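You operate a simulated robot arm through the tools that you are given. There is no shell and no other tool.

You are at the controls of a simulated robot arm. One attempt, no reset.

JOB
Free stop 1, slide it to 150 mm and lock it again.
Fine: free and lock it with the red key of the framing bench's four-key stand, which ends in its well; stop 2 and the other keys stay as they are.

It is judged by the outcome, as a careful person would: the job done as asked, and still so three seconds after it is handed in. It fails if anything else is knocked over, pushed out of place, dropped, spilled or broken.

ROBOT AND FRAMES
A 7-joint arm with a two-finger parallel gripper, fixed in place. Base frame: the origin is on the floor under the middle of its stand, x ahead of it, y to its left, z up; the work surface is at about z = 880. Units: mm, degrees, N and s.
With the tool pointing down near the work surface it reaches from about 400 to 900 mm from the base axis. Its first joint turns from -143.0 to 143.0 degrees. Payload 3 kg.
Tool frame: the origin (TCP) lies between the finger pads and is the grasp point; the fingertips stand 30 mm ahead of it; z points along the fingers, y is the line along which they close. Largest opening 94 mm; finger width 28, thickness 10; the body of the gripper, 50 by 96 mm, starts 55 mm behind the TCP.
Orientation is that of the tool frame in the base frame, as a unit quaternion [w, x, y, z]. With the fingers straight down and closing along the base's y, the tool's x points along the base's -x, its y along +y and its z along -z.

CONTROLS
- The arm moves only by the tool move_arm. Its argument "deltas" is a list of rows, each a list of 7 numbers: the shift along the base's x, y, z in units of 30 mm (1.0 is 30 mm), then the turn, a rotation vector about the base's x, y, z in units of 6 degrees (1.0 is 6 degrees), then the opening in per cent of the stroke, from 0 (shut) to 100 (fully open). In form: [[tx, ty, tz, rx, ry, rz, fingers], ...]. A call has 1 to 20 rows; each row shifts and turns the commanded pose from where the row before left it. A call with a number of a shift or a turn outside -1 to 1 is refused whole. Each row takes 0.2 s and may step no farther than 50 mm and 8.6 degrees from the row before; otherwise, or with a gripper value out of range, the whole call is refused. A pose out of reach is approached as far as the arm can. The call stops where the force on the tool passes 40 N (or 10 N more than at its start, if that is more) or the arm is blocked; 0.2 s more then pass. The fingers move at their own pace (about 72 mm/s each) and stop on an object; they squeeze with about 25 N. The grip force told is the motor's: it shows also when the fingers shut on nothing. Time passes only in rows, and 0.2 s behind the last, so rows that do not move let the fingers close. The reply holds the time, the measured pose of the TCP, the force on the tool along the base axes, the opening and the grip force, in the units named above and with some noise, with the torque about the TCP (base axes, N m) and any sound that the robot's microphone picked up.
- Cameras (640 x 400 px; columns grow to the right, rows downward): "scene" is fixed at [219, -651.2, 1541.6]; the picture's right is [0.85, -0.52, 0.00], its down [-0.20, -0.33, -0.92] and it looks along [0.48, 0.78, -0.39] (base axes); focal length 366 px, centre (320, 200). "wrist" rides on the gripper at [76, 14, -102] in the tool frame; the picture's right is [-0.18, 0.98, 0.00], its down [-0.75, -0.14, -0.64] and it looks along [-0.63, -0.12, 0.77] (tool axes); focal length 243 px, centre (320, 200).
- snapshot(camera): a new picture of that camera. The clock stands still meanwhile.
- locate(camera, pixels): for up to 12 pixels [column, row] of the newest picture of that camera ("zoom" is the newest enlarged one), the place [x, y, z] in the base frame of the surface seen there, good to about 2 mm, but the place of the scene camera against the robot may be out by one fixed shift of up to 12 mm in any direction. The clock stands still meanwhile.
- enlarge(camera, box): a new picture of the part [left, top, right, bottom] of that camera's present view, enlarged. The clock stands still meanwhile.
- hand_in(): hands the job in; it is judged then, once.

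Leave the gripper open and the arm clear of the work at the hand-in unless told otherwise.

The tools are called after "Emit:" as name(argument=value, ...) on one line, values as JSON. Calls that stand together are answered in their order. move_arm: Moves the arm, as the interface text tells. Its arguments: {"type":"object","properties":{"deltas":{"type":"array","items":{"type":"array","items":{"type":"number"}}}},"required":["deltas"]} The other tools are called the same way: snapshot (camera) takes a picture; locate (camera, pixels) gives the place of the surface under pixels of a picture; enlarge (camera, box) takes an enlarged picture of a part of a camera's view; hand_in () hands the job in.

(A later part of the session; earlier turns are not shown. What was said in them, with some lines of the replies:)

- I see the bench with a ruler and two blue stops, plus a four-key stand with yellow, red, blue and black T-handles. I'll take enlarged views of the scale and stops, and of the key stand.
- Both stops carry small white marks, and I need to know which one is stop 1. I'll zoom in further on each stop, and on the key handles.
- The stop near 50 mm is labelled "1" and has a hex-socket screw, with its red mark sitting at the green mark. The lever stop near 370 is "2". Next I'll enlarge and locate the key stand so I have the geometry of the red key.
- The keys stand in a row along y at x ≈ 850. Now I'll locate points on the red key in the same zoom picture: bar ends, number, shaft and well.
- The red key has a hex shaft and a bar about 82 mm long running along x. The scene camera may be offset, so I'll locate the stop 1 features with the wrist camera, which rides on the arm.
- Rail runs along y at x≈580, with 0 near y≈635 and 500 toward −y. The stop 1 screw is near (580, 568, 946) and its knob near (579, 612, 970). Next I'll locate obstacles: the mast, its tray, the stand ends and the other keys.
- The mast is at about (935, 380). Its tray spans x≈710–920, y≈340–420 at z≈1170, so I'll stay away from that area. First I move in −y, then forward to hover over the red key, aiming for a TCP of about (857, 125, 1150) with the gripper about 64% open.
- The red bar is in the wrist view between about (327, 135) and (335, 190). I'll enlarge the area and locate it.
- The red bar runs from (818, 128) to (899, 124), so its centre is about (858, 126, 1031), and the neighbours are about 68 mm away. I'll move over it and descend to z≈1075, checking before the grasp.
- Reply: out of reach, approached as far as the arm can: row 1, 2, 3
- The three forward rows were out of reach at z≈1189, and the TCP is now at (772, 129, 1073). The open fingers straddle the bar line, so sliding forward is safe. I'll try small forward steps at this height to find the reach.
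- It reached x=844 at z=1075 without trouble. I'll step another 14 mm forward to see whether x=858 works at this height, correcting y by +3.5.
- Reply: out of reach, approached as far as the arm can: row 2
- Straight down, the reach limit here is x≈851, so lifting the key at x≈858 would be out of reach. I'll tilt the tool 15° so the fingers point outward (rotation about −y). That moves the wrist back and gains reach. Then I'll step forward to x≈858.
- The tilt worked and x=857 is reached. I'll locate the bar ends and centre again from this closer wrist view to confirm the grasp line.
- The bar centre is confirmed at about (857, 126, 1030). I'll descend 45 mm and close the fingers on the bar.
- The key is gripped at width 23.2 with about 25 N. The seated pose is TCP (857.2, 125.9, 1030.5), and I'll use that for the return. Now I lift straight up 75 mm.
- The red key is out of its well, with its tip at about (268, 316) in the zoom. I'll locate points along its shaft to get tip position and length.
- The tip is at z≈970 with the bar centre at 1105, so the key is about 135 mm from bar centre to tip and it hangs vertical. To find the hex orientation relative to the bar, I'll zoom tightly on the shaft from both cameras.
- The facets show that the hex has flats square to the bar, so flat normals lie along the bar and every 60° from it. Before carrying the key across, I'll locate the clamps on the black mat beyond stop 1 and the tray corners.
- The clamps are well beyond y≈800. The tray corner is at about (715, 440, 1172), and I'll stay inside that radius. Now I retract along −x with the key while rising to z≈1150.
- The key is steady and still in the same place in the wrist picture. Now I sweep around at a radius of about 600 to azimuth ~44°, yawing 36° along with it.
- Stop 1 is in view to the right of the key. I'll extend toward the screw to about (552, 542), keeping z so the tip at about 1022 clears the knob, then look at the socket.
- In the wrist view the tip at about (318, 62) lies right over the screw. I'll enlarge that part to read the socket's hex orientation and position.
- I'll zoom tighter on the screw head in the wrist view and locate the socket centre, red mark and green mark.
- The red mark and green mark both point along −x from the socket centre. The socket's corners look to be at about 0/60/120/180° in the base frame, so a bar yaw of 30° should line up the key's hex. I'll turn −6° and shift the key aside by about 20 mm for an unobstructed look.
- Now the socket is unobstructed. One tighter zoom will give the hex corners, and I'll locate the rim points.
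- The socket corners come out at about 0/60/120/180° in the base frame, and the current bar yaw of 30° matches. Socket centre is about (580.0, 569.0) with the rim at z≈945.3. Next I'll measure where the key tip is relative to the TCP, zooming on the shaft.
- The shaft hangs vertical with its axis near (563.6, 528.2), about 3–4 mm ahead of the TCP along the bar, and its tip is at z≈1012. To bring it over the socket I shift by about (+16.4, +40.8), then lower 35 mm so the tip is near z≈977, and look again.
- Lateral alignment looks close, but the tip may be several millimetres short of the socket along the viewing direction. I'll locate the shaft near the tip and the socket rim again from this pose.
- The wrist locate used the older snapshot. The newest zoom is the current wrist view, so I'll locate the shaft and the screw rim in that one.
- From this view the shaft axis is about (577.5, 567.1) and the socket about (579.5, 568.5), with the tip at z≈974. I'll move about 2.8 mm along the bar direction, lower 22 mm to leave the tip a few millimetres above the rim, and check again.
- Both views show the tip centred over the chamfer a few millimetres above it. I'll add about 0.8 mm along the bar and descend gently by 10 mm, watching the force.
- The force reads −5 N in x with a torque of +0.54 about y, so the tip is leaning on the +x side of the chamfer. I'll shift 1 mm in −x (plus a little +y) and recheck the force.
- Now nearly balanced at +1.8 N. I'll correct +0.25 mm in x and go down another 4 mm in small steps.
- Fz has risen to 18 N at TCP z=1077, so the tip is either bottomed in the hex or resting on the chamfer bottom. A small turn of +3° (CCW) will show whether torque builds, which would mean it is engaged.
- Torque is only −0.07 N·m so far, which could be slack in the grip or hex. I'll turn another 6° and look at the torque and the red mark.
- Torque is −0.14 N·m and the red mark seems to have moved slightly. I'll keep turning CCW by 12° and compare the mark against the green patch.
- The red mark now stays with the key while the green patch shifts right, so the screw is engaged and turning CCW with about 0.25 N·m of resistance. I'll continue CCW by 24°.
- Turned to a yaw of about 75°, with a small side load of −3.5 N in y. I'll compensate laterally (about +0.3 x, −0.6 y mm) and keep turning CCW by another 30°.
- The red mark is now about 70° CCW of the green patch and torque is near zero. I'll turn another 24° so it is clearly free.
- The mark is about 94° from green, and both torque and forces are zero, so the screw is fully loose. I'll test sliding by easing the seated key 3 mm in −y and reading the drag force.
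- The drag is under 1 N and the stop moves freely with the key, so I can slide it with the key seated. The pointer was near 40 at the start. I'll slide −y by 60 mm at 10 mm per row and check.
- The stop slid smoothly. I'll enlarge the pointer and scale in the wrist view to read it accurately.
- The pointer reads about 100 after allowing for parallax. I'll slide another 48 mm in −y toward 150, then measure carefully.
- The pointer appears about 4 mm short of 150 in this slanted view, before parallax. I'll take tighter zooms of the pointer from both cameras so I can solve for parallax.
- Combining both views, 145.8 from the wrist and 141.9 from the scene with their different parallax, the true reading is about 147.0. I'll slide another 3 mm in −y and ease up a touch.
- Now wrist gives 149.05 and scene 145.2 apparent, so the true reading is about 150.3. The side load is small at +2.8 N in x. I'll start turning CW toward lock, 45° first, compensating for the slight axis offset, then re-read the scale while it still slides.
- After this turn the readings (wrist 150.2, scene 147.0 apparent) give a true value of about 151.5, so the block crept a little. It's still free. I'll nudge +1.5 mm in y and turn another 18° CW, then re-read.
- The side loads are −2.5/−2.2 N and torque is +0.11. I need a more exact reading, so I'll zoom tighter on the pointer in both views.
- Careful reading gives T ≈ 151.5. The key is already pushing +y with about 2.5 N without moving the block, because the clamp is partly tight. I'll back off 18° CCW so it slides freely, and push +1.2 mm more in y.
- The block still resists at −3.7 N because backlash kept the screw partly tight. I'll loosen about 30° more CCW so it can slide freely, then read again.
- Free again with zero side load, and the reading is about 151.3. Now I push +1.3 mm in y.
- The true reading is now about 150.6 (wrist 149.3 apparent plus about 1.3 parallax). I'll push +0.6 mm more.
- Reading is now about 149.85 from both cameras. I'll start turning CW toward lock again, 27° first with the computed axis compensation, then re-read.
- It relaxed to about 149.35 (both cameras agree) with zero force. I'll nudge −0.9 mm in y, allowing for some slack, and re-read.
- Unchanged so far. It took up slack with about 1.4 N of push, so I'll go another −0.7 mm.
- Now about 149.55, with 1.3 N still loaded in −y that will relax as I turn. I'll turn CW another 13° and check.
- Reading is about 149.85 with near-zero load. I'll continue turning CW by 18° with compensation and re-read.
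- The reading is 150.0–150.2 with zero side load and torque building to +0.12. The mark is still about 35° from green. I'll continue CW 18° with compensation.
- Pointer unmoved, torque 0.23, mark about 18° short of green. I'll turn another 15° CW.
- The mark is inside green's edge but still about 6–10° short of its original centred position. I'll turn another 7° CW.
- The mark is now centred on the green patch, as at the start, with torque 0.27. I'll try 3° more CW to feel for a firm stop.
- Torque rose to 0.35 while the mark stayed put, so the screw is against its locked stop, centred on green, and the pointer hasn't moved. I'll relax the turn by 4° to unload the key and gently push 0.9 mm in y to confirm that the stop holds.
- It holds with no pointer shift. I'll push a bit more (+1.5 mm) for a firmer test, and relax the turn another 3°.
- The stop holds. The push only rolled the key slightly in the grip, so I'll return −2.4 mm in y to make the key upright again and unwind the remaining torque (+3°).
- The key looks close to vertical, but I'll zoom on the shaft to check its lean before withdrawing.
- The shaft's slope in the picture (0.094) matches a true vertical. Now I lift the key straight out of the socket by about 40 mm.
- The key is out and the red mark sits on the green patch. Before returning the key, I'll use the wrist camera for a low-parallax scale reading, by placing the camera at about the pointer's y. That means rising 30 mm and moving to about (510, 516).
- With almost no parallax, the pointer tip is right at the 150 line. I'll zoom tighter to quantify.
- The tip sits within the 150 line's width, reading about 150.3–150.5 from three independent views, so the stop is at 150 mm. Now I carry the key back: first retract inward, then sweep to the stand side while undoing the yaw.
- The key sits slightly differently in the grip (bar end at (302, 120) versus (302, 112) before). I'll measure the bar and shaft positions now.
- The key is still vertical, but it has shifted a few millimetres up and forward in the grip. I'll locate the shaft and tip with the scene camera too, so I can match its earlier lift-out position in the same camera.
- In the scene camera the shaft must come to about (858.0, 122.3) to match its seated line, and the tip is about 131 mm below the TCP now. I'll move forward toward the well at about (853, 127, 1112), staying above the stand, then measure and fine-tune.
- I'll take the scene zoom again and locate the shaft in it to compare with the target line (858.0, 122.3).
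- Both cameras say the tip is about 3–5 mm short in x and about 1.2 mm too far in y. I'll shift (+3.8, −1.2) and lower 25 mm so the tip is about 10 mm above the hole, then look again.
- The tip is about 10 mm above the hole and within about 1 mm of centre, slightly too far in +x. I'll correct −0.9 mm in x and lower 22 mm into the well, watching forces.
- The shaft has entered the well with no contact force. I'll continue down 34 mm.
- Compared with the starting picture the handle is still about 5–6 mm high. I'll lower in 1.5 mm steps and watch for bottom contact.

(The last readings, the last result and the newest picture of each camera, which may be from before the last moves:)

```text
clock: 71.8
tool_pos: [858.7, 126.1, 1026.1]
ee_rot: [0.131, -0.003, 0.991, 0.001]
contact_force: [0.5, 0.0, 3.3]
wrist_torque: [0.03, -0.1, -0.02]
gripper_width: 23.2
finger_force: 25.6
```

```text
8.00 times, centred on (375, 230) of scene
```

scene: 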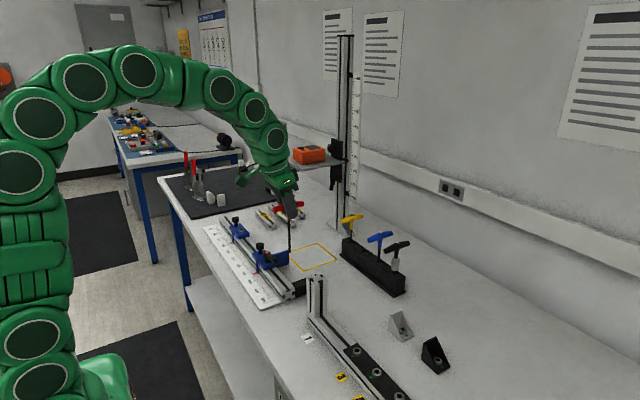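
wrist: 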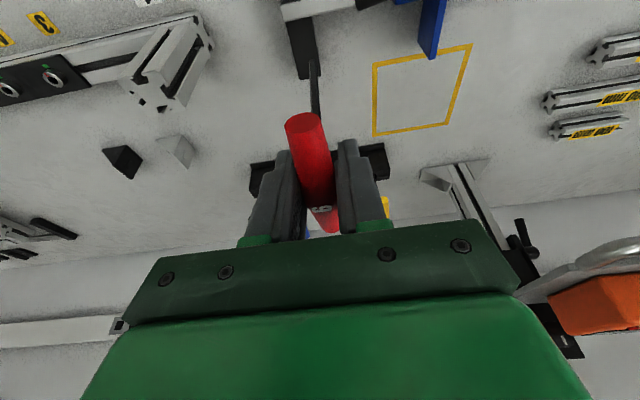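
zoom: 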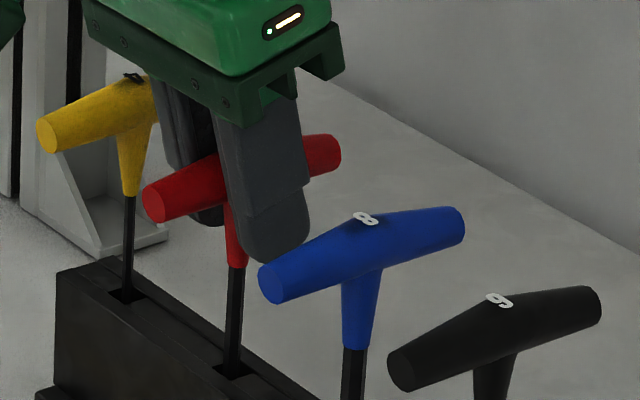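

Light contact (about +5 N over baseline), and the handle is back at its original height in the picture, so the key is seated. Now I open the fingers.

Emit:
move_arm(deltas=[[0, 0, 0, 0, 0, 0, 30], [0, 0, 0, 0, 0, 0, 45], [0, 0, 0, 0, 0, 0, 62], [0, 0, 0, 0, 0, 0, 62], [0, 0, 0, 0, 0, 0, 62]])

Emit:
enlarge(camera="scene", box=[335, 205, 415, 255])

Emit:
snapshot(camera="wrist")

```text
clock: 73.0
tool_pos: [858.0, 126.2, 1024.8]
ee_rot: [0.13, -0.004, 0.991, 0.001]
contact_force: [0.4, -0.3, -0.9]
wrist_torque: [0.04, 0.01, 0.02]
gripper_width: 58.2
finger_force: 0.0
```

```text
8.00 times, centred on (375, 230) of scene
```

zoom: 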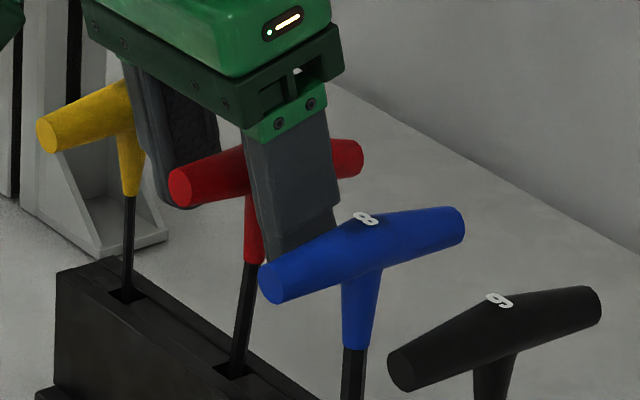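

```text
taken
```

wrist: 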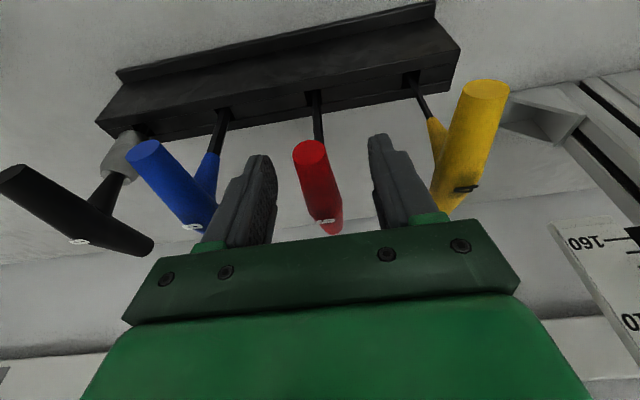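

The key dropped to its original depth but now leans a few degrees inside the roomy well. I'll measure how it leans before deciding whether to straighten it.

Emit:
enlarge(camera="wrist", box=[270, 80, 370, 240])

Emit:
locate(camera="wrist", pixels=[[308, 150], [318, 185], [324, 220], [337, 228], [318, 130], [318, 120], [317, 110], [316, 100], [315, 95], [482, 92], [465, 185], [140, 150]])

Emit:
enlarge(camera="scene", box=[350, 205, 390, 260])

```text
2.50 times, centred on (320, 160) of wrist
```

zoom: 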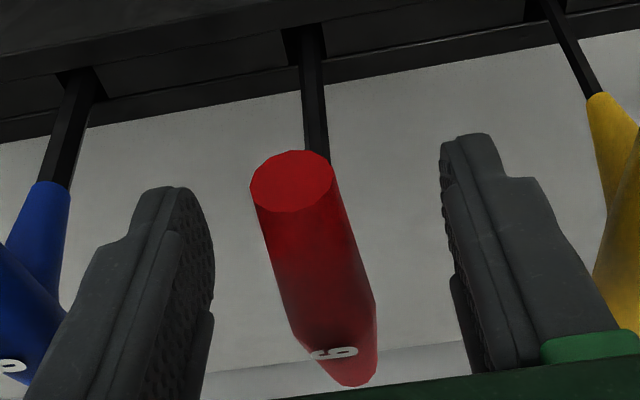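

```text
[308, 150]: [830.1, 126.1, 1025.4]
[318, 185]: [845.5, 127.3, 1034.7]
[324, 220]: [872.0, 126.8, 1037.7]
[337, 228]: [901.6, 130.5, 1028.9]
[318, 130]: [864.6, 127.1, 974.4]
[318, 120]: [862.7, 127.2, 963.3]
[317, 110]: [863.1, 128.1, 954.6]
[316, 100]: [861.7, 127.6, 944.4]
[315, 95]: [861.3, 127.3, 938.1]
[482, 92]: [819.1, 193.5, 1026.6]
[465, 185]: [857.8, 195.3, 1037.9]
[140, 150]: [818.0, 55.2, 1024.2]
```

```text
7.27 times, centred on (370, 232) of scene
```

zoom: 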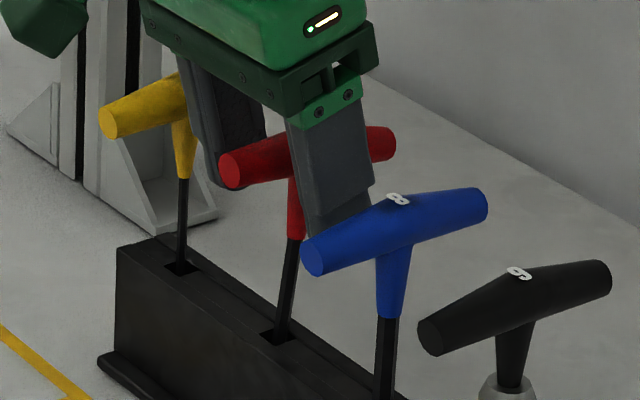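

It leans about 5° toward +x, with the bar centre at x≈870 instead of 857.5. It is fully in its well, but I'll set it upright like the others: centre on the bar, re-grip gently, then tip it back about its lower end.

Emit:
move_arm(deltas=[[0.2, 0.01, 0.04, 0, 0, 0, 62], [0.2, 0.01, 0.04, 0, 0, 0, 62], [0, 0, 0, 0, 0, 0, 40], [0, 0, 0, 0, 0, 0, 10], [0, 0, 0, 0, 0, 0, 0], [0, 0, 0, 0, 0, 0, 0]])

Emit:
enlarge(camera="scene", box=[350, 205, 390, 260])

```text
clock: 74.4
tool_pos: [869.4, 127.8, 1028.5]
ee_rot: [0.13, -0.004, 0.992, 0.001]
contact_force: [3.5, 0.1, -0.1]
wrist_torque: [-0.04, -0.48, -0.02]
gripper_width: 23.0
finger_force: 25.0
```

```text
7.27 times, centred on (370, 232) of scene
```

zoom: 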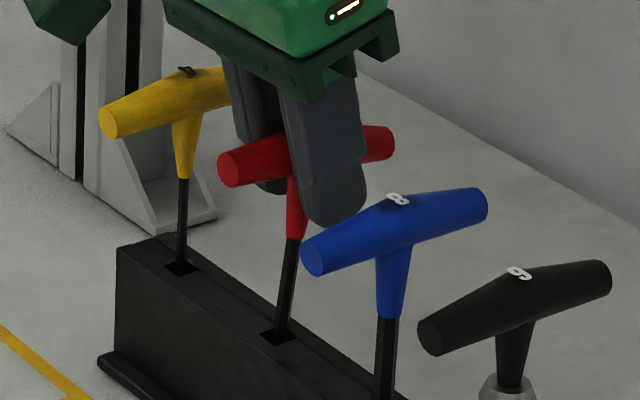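

Re-gripped. Now I tip it upright: −12 mm in x with a −5.3° pitch over four small rows, pivoting about the tip.

Emit:
move_arm(deltas=[[-0.1, -0.01, 0.005, 0, -0.22, 0, 0], [-0.1, -0.01, 0.005, 0, -0.22, 0, 0], [-0.1, 0, 0.005, 0, -0.22, 0, 0], [-0.1, 0, 0.005, 0, -0.22, 0, 0], [0, 0, 0, 0, 0, 0, 0]])

Emit:
enlarge(camera="scene", box=[350, 205, 390, 260])

```text
clock: 75.6
tool_pos: [856.9, 125.5, 1028.9]
ee_rot: [0.176, -0.003, 0.984, 0.001]
contact_force: [-0.6, -0.1, 0.0]
wrist_torque: [-0.01, 0.06, 0.01]
gripper_width: 22.9
finger_force: 25.2
```

```text
7.27 times, centred on (370, 232) of scene
```

zoom: 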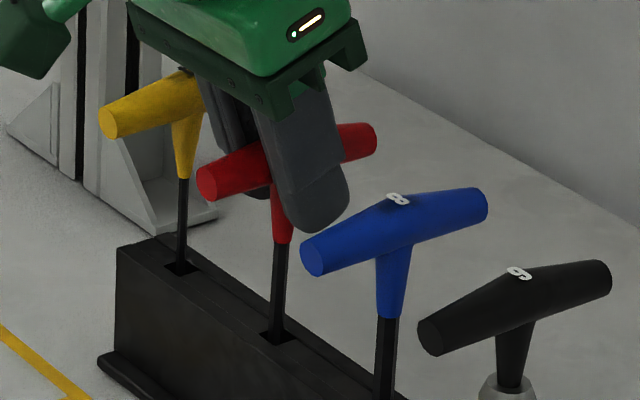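

The shaft's slope in the picture is now −0.053, exactly that of a true vertical, and forces are near zero. I'll lower in tiny steps until it just touches bottom.

Emit:
move_arm(deltas=[[0, 0, -0.03, 0, 0, 0, 0], [0, 0, -0.02, 0, 0, 0, 0], [0, 0, 0, 0, 0, 0, 0]])

Emit:
enlarge(camera="scene", box=[350, 205, 390, 260])

```text
clock: 76.4
tool_pos: [857.6, 124.4, 1029.0]
ee_rot: [0.177, -0.004, 0.984, 0.001]
contact_force: [-1.5, -0.7, 15.2]
wrist_torque: [0.01, 0.16, 0.02]
gripper_width: 23.3
finger_force: 24.7
```

```text
7.27 times, centred on (370, 232) of scene
```

zoom: 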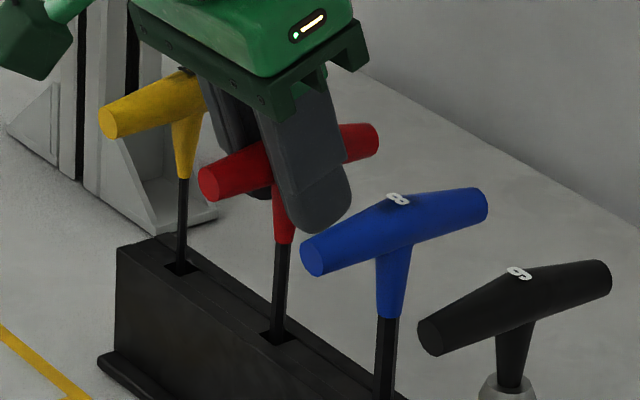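

Now 15 N, which is too much, so I'll raise about 1.4 mm to leave only a feather contact and check that it's still vertical.

Emit:
move_arm(deltas=[[-0.005, 0.01, 0.045, 0, 0, 0, 0], [0, 0, 0, 0, 0, 0, 0]])

Emit:
enlarge(camera="scene", box=[352, 225, 376, 258])

Emit:
enlarge(camera="wrist", box=[270, 60, 370, 240])

```text
clock: 77.0
tool_pos: [860.0, 126.1, 1029.0]
ee_rot: [0.176, -0.004, 0.984, 0.001]
contact_force: [1.9, -1.0, 8.0]
wrist_torque: [-0.05, -0.38, 0.03]
gripper_width: 23.0
finger_force: 25.2
```

```text
12.12 times, centred on (364, 242) of scene
```

zoom: 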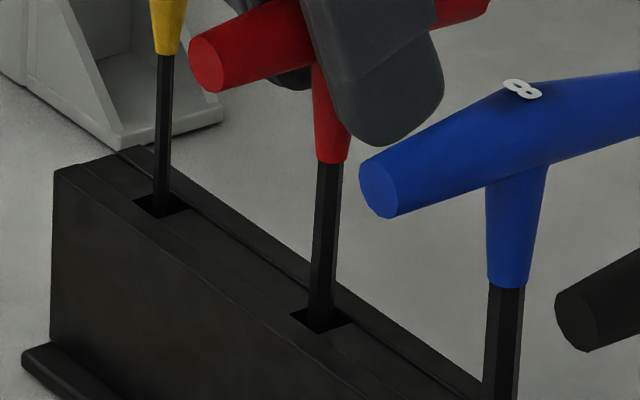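

```text
2.22 times, centred on (320, 150) of wrist
```

zoom: 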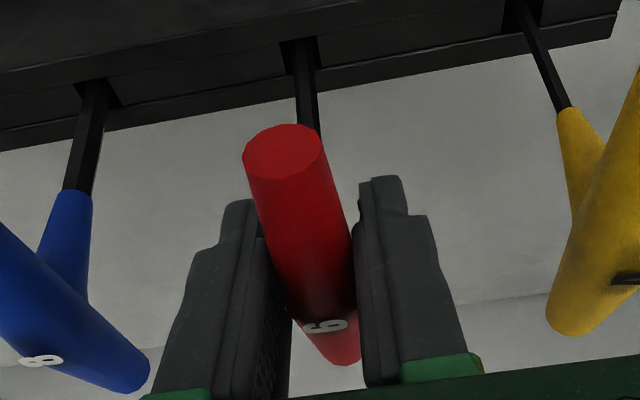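

Still 8 N with a slight lean of under 2°. I'll raise another 1 mm to unload it, then re-check verticality.

Emit:
move_arm(deltas=[[0, 0, 0.04, 0, 0, 0, 0], [0, 0, 0, 0, 0, 0, 0], [0, 0, 0, 0, 0, 0, 0]])

Emit:
enlarge(camera="scene", box=[352, 225, 376, 258])

```text
clock: 77.8
tool_pos: [857.9, 126.0, 1030.4]
ee_rot: [0.177, -0.004, 0.984, 0.001]
contact_force: [0.1, -0.9, 0.5]
wrist_torque: [0.01, -0.01, 0.02]
gripper_width: 23.0
finger_force: 24.7
```

```text
12.12 times, centred on (364, 242) of scene
```

zoom: 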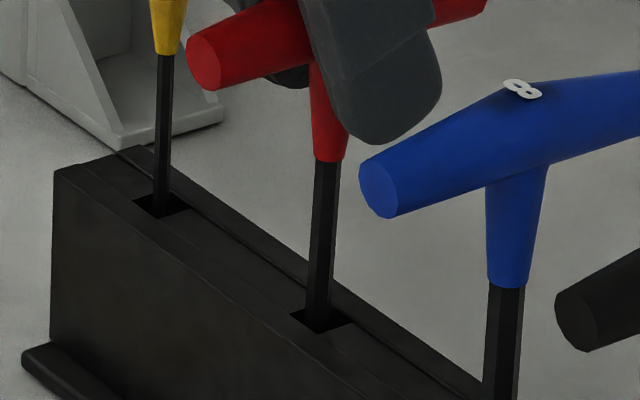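

Contact is now feather-light and the shaft's slope (−0.054) is within half a degree of its original upright look (−0.047). I'll release now.

Emit:
move_arm(deltas=[[0, 0, 0, 0, 0, 0, 30], [0, 0, 0, 0, 0, 0, 45], [0, 0, 0, 0, 0, 0, 62], [0, 0, 0, 0, 0, 0, 62], [0, 0, 0, 0, 0, 0, 62]])

Emit:
enlarge(camera="scene", box=[350, 205, 390, 260])

```text
clock: 79.0
tool_pos: [857.6, 127.1, 1029.8]
ee_rot: [0.176, -0.003, 0.984, 0.001]
contact_force: [-0.2, 0.5, 0.1]
wrist_torque: [-0.02, -0.03, 0.0]
gripper_width: 58.3
finger_force: 0.0
```

```text
7.27 times, centred on (370, 232) of scene
```

zoom: 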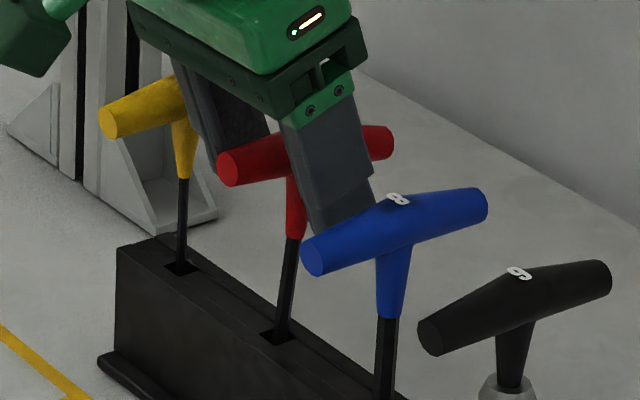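

The key settled again into a slight lean. Its tip is back at the original spot and depth (about (858, 127, 893)), so it is fully in its well, and the lean is just the hole's clearance. I'll leave it and lift the open gripper straight up, clear of the handle.

Emit:
move_arm(deltas=[[0, 0, 0.3, 0, 0, 0, 62], [0, 0, 0.5, 0, 0, 0, 62], [0, 0, 0.6, 0, 0, 0, 62], [0, 0, 0.6, 0, 0, 0, 62], [0, 0, 0.6, 0, 0, 0, 62], [0, 0, 0, 0, 0, 0, 62]])

Emit:
snapshot(camera="wrist")

Emit:
enlarge(camera="scene", box=[335, 190, 415, 290])

```text
clock: 80.4
tool_pos: [859.8, 126.9, 1108.5]
ee_rot: [0.176, -0.003, 0.984, 0.0]
contact_force: [0.1, 0.8, 0.9]
wrist_torque: [0.0, -0.02, -0.01]
gripper_width: 58.2
finger_force: 0.0
```

```text
taken
```

wrist: 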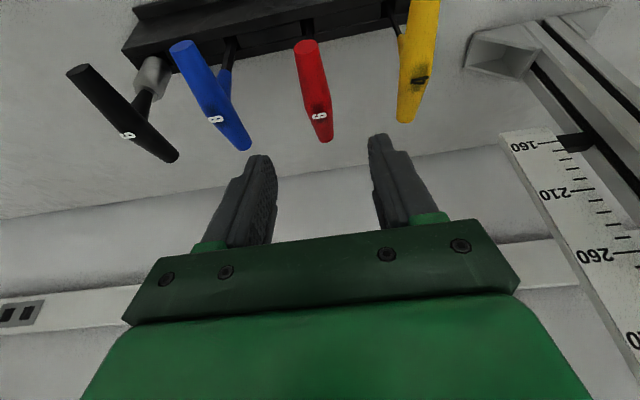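

```text
4.00 times, centred on (375, 240) of scene
```

zoom: 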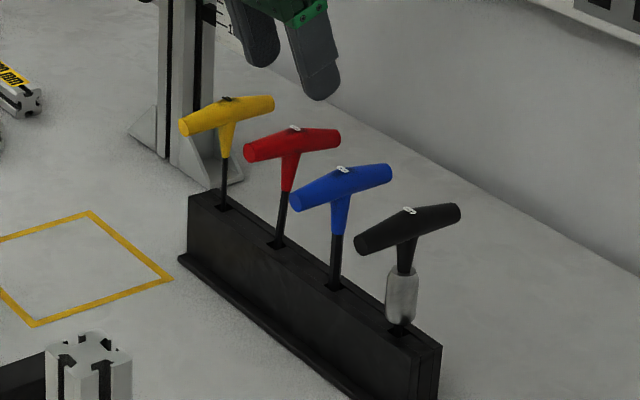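

The gripper is clear and all four keys are standing in their wells. I'll retract toward the base, rising and levelling the tool, then go to a spot over the rail for a final look at the stop.

Emit:
move_arm(deltas=[[-0.6, 0, 0.2, 0, 0, 0, 70], [-0.95, 0, 0.3, 0, 0.3, 0, 80], [-0.95, 0, 0.3, 0, 0.4, 0, 90], [-0.95, 0, 0.3, 0, 0.4, 0, 100], [-0.95, 0, 0.3, 0, 0.4, 0, 100], [-0.95, 0, 0.3, 0, 0.4, 0, 100], [-0.95, 0, 0.3, 0, 0.4, 0, 100], [-0.95, 0, 0.3, 0, 0.4, 0, 100], [-0.95, 0, 0.3, 0, 0.4, 0, 100], [-0.95, 0, 0.3, 0, 0.28, 0, 100], [-0.95, 0.3, 0.3, 0, 0, 0, 100], [-0.9, 0.6, 0.3, 0, 0, 0, 100], [-0.6, 0.8, 0.3, 0, 0, 0, 100], [0, 0, 0, 0, 0, 0, 100]])

Emit:
snapshot(camera="scene")

```text
clock: 83.4
tool_pos: [509.6, 177.2, 1223.6]
ee_rot: [-0.001, -0.003, 1.0, 0.001]
contact_force: [-0.5, -0.8, 0.1]
wrist_torque: [-0.03, 0.01, 0.02]
gripper_width: 93.9
finger_force: 0.1
```

```text
taken
```

scene: 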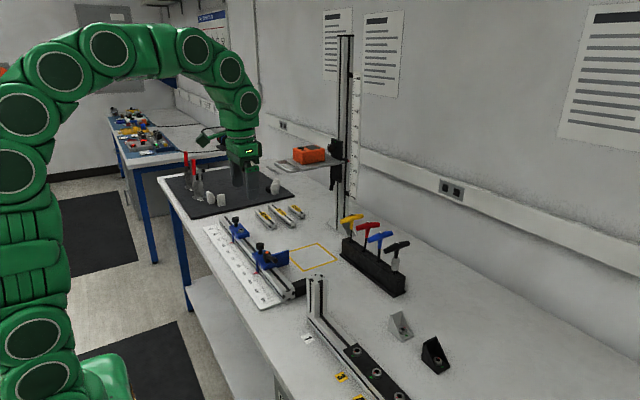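

Everything looks in order. I'll move to (496, 471, 1130), where the wrist camera sits at the pointer's y, for a parallax-free final check of the stop.

Emit:
move_arm(deltas=[[-0.047, 0.98, -0.2, 0, 0, 0, 100], [-0.047, 0.98, -0.3, 0, 0, 0, 100], [-0.047, 0.98, -0.3, 0, 0, 0, 100], [-0.047, 0.98, -0.3, 0, 0, 0, 100], [-0.047, 0.98, -0.35, 0, 0, 0, 100], [-0.047, 0.98, -0.35, 0, 0, 0, 100], [-0.047, 0.98, -0.35, 0, 0, 0, 100], [-0.047, 0.98, -0.35, 0, 0, 0, 100], [-0.047, 0.98, -0.3, 0, 0, 0, 100], [-0.047, 0.98, -0.3, 0, 0, 0, 100], [0, 0, 0, 0, 0, 0, 100]])

Emit:
snapshot(camera="wrist")

Emit:
enlarge(camera="wrist", box=[260, 60, 360, 160])

```text
clock: 85.8
tool_pos: [494.1, 471.9, 1125.6]
ee_rot: [0.0, -0.002, 1.0, 0.001]
contact_force: [-0.2, -0.4, -0.3]
wrist_torque: [-0.03, 0.02, 0.02]
gripper_width: 94.2
finger_force: 0.1
```

```text
taken
```

wrist: 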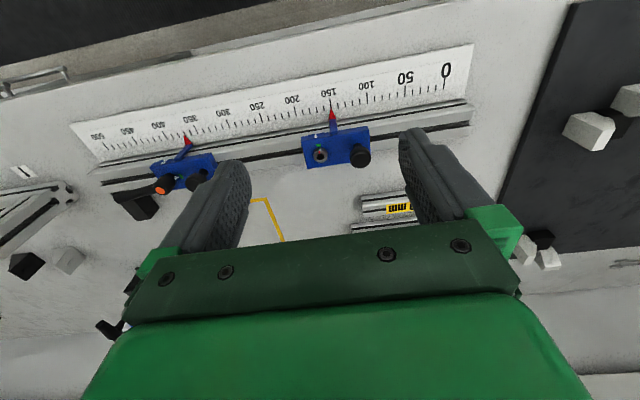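

```text
4.00 times, centred on (310, 110) of wrist
```

zoom: 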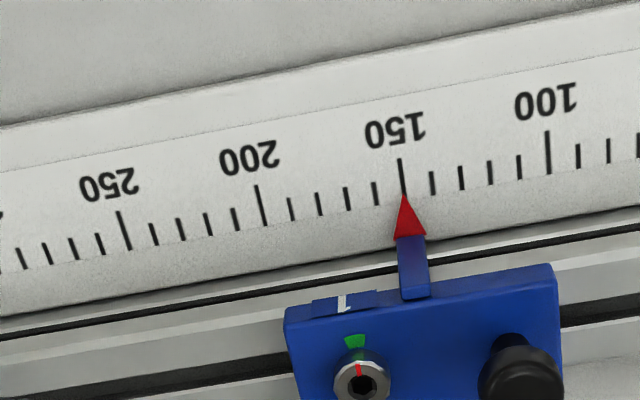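

Stop 1's pointer is at the 150 line and the red mark is on green. I'll do tight zooms on the pointer, the screw and stop 2 to confirm.

Emit:
enlarge(camera="wrist", box=[320, 96, 345, 118])

Emit:
enlarge(camera="wrist", box=[300, 120, 380, 175])

Emit:
enlarge(camera="wrist", box=[140, 120, 230, 200])

Emit:
enlarge(camera="scene", box=[320, 200, 430, 310])

```text
16.00 times, centred on (332, 107) of wrist
```

zoom: 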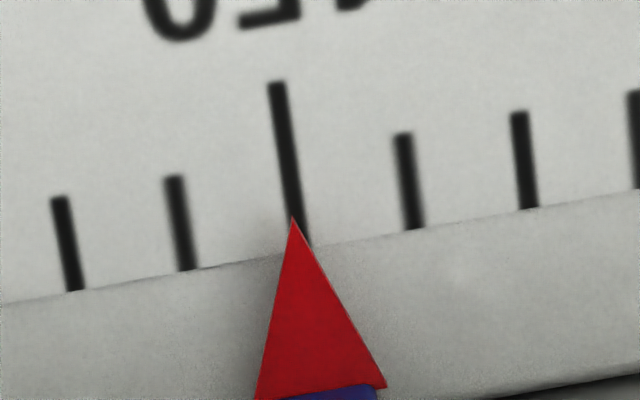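

```text
7.27 times, centred on (340, 148) of wrist
```

zoom: 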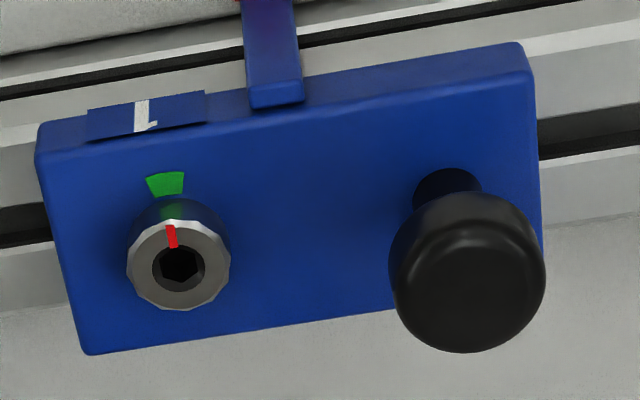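

```text
5.00 times, centred on (185, 160) of wrist
```

zoom: 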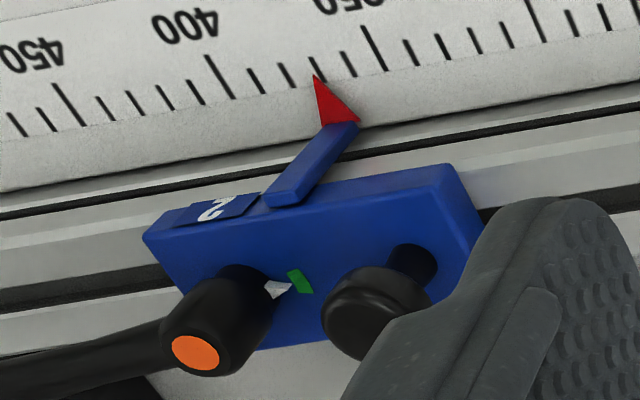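

```text
3.64 times, centred on (375, 255) of scene
```

zoom: 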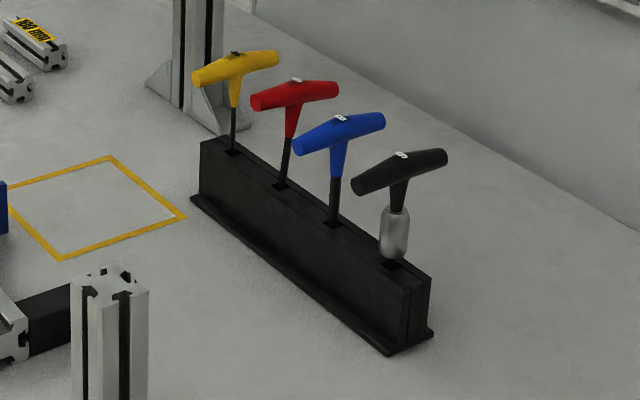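

The final reading is about 150.3 mm, with the tip on the 150 line. The screw's red mark is on green, stop 2 is unchanged at about 370 with its lever locked, and the red key is in its well. I'll move the open gripper up and away to about the start pose.

Emit:
move_arm(deltas=[[0, 0, 0.8, 0, 0, 0, 100], [0, -0.4, 0.9, 0, 0, 0, 100], [0, -0.8, 0.8, 0, 0, 0, 100], [0, -0.9, 0.8, 0, 0, 0, 100], [0, -0.9, 0.8, 0, 0, 0, 100], [0, -0.9, 0.6, 0, 0, 0, 100], [0, -0.9, 0.5, 0, 0, 0, 100], [0, -0.4, 0, 0, 0, 0, 100], [0, 0, 0, 0, 0, 0, 100], [0, 0, 0, 0, 0, 0, 100]])

Emit:
snapshot(camera="scene")

Emit:
snapshot(camera="wrist")

```text
clock: 88.0
tool_pos: [497.1, 316.8, 1286.0]
ee_rot: [-0.001, -0.003, 1.0, 0.002]
contact_force: [0.2, 1.2, 0.5]
wrist_torque: [0.02, 0.0, 0.02]
gripper_width: 93.9
finger_force: 0.2
```

```text
taken
```

scene: 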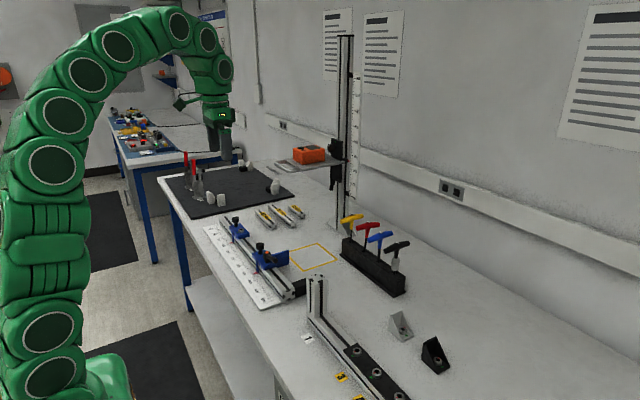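

```text
taken
```

wrist: 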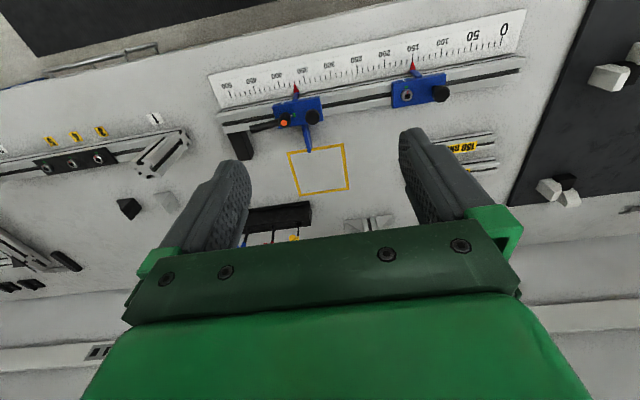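

The arm is back near its start pose with the gripper open and the work undisturbed. Stop 1 stands locked at 150 mm, stop 2 is unchanged, and all four keys are in their wells. I'm handing in the job.

Emit:
hand_in()

```text
The job is handed in.
```

Stop 1 is freed, moved to 150 mm and locked again with the red key, and I've handed the job in. I haven't had a result back.

- **Position:** the pointer sits on the 150 line. My final close reading was about 150.3 mm.
- **Lock:** the screw turned clockwise until it came up against a firm stop, with its red mark back on the green patch. A light sideways push (about 1.5 N) afterwards did not shift the stop.
- **Red key:** it is back in its own well at the original depth, but it leans about 5° toward +x where it stood upright before. I re-gripped it and set it upright once, and it settled back into the same lean.
- **Everything else:** stop 2 is still at about 370 with its lever locked, and the other three keys were not touched.
- **Arm:** it is back near its start pose with the gripper open.
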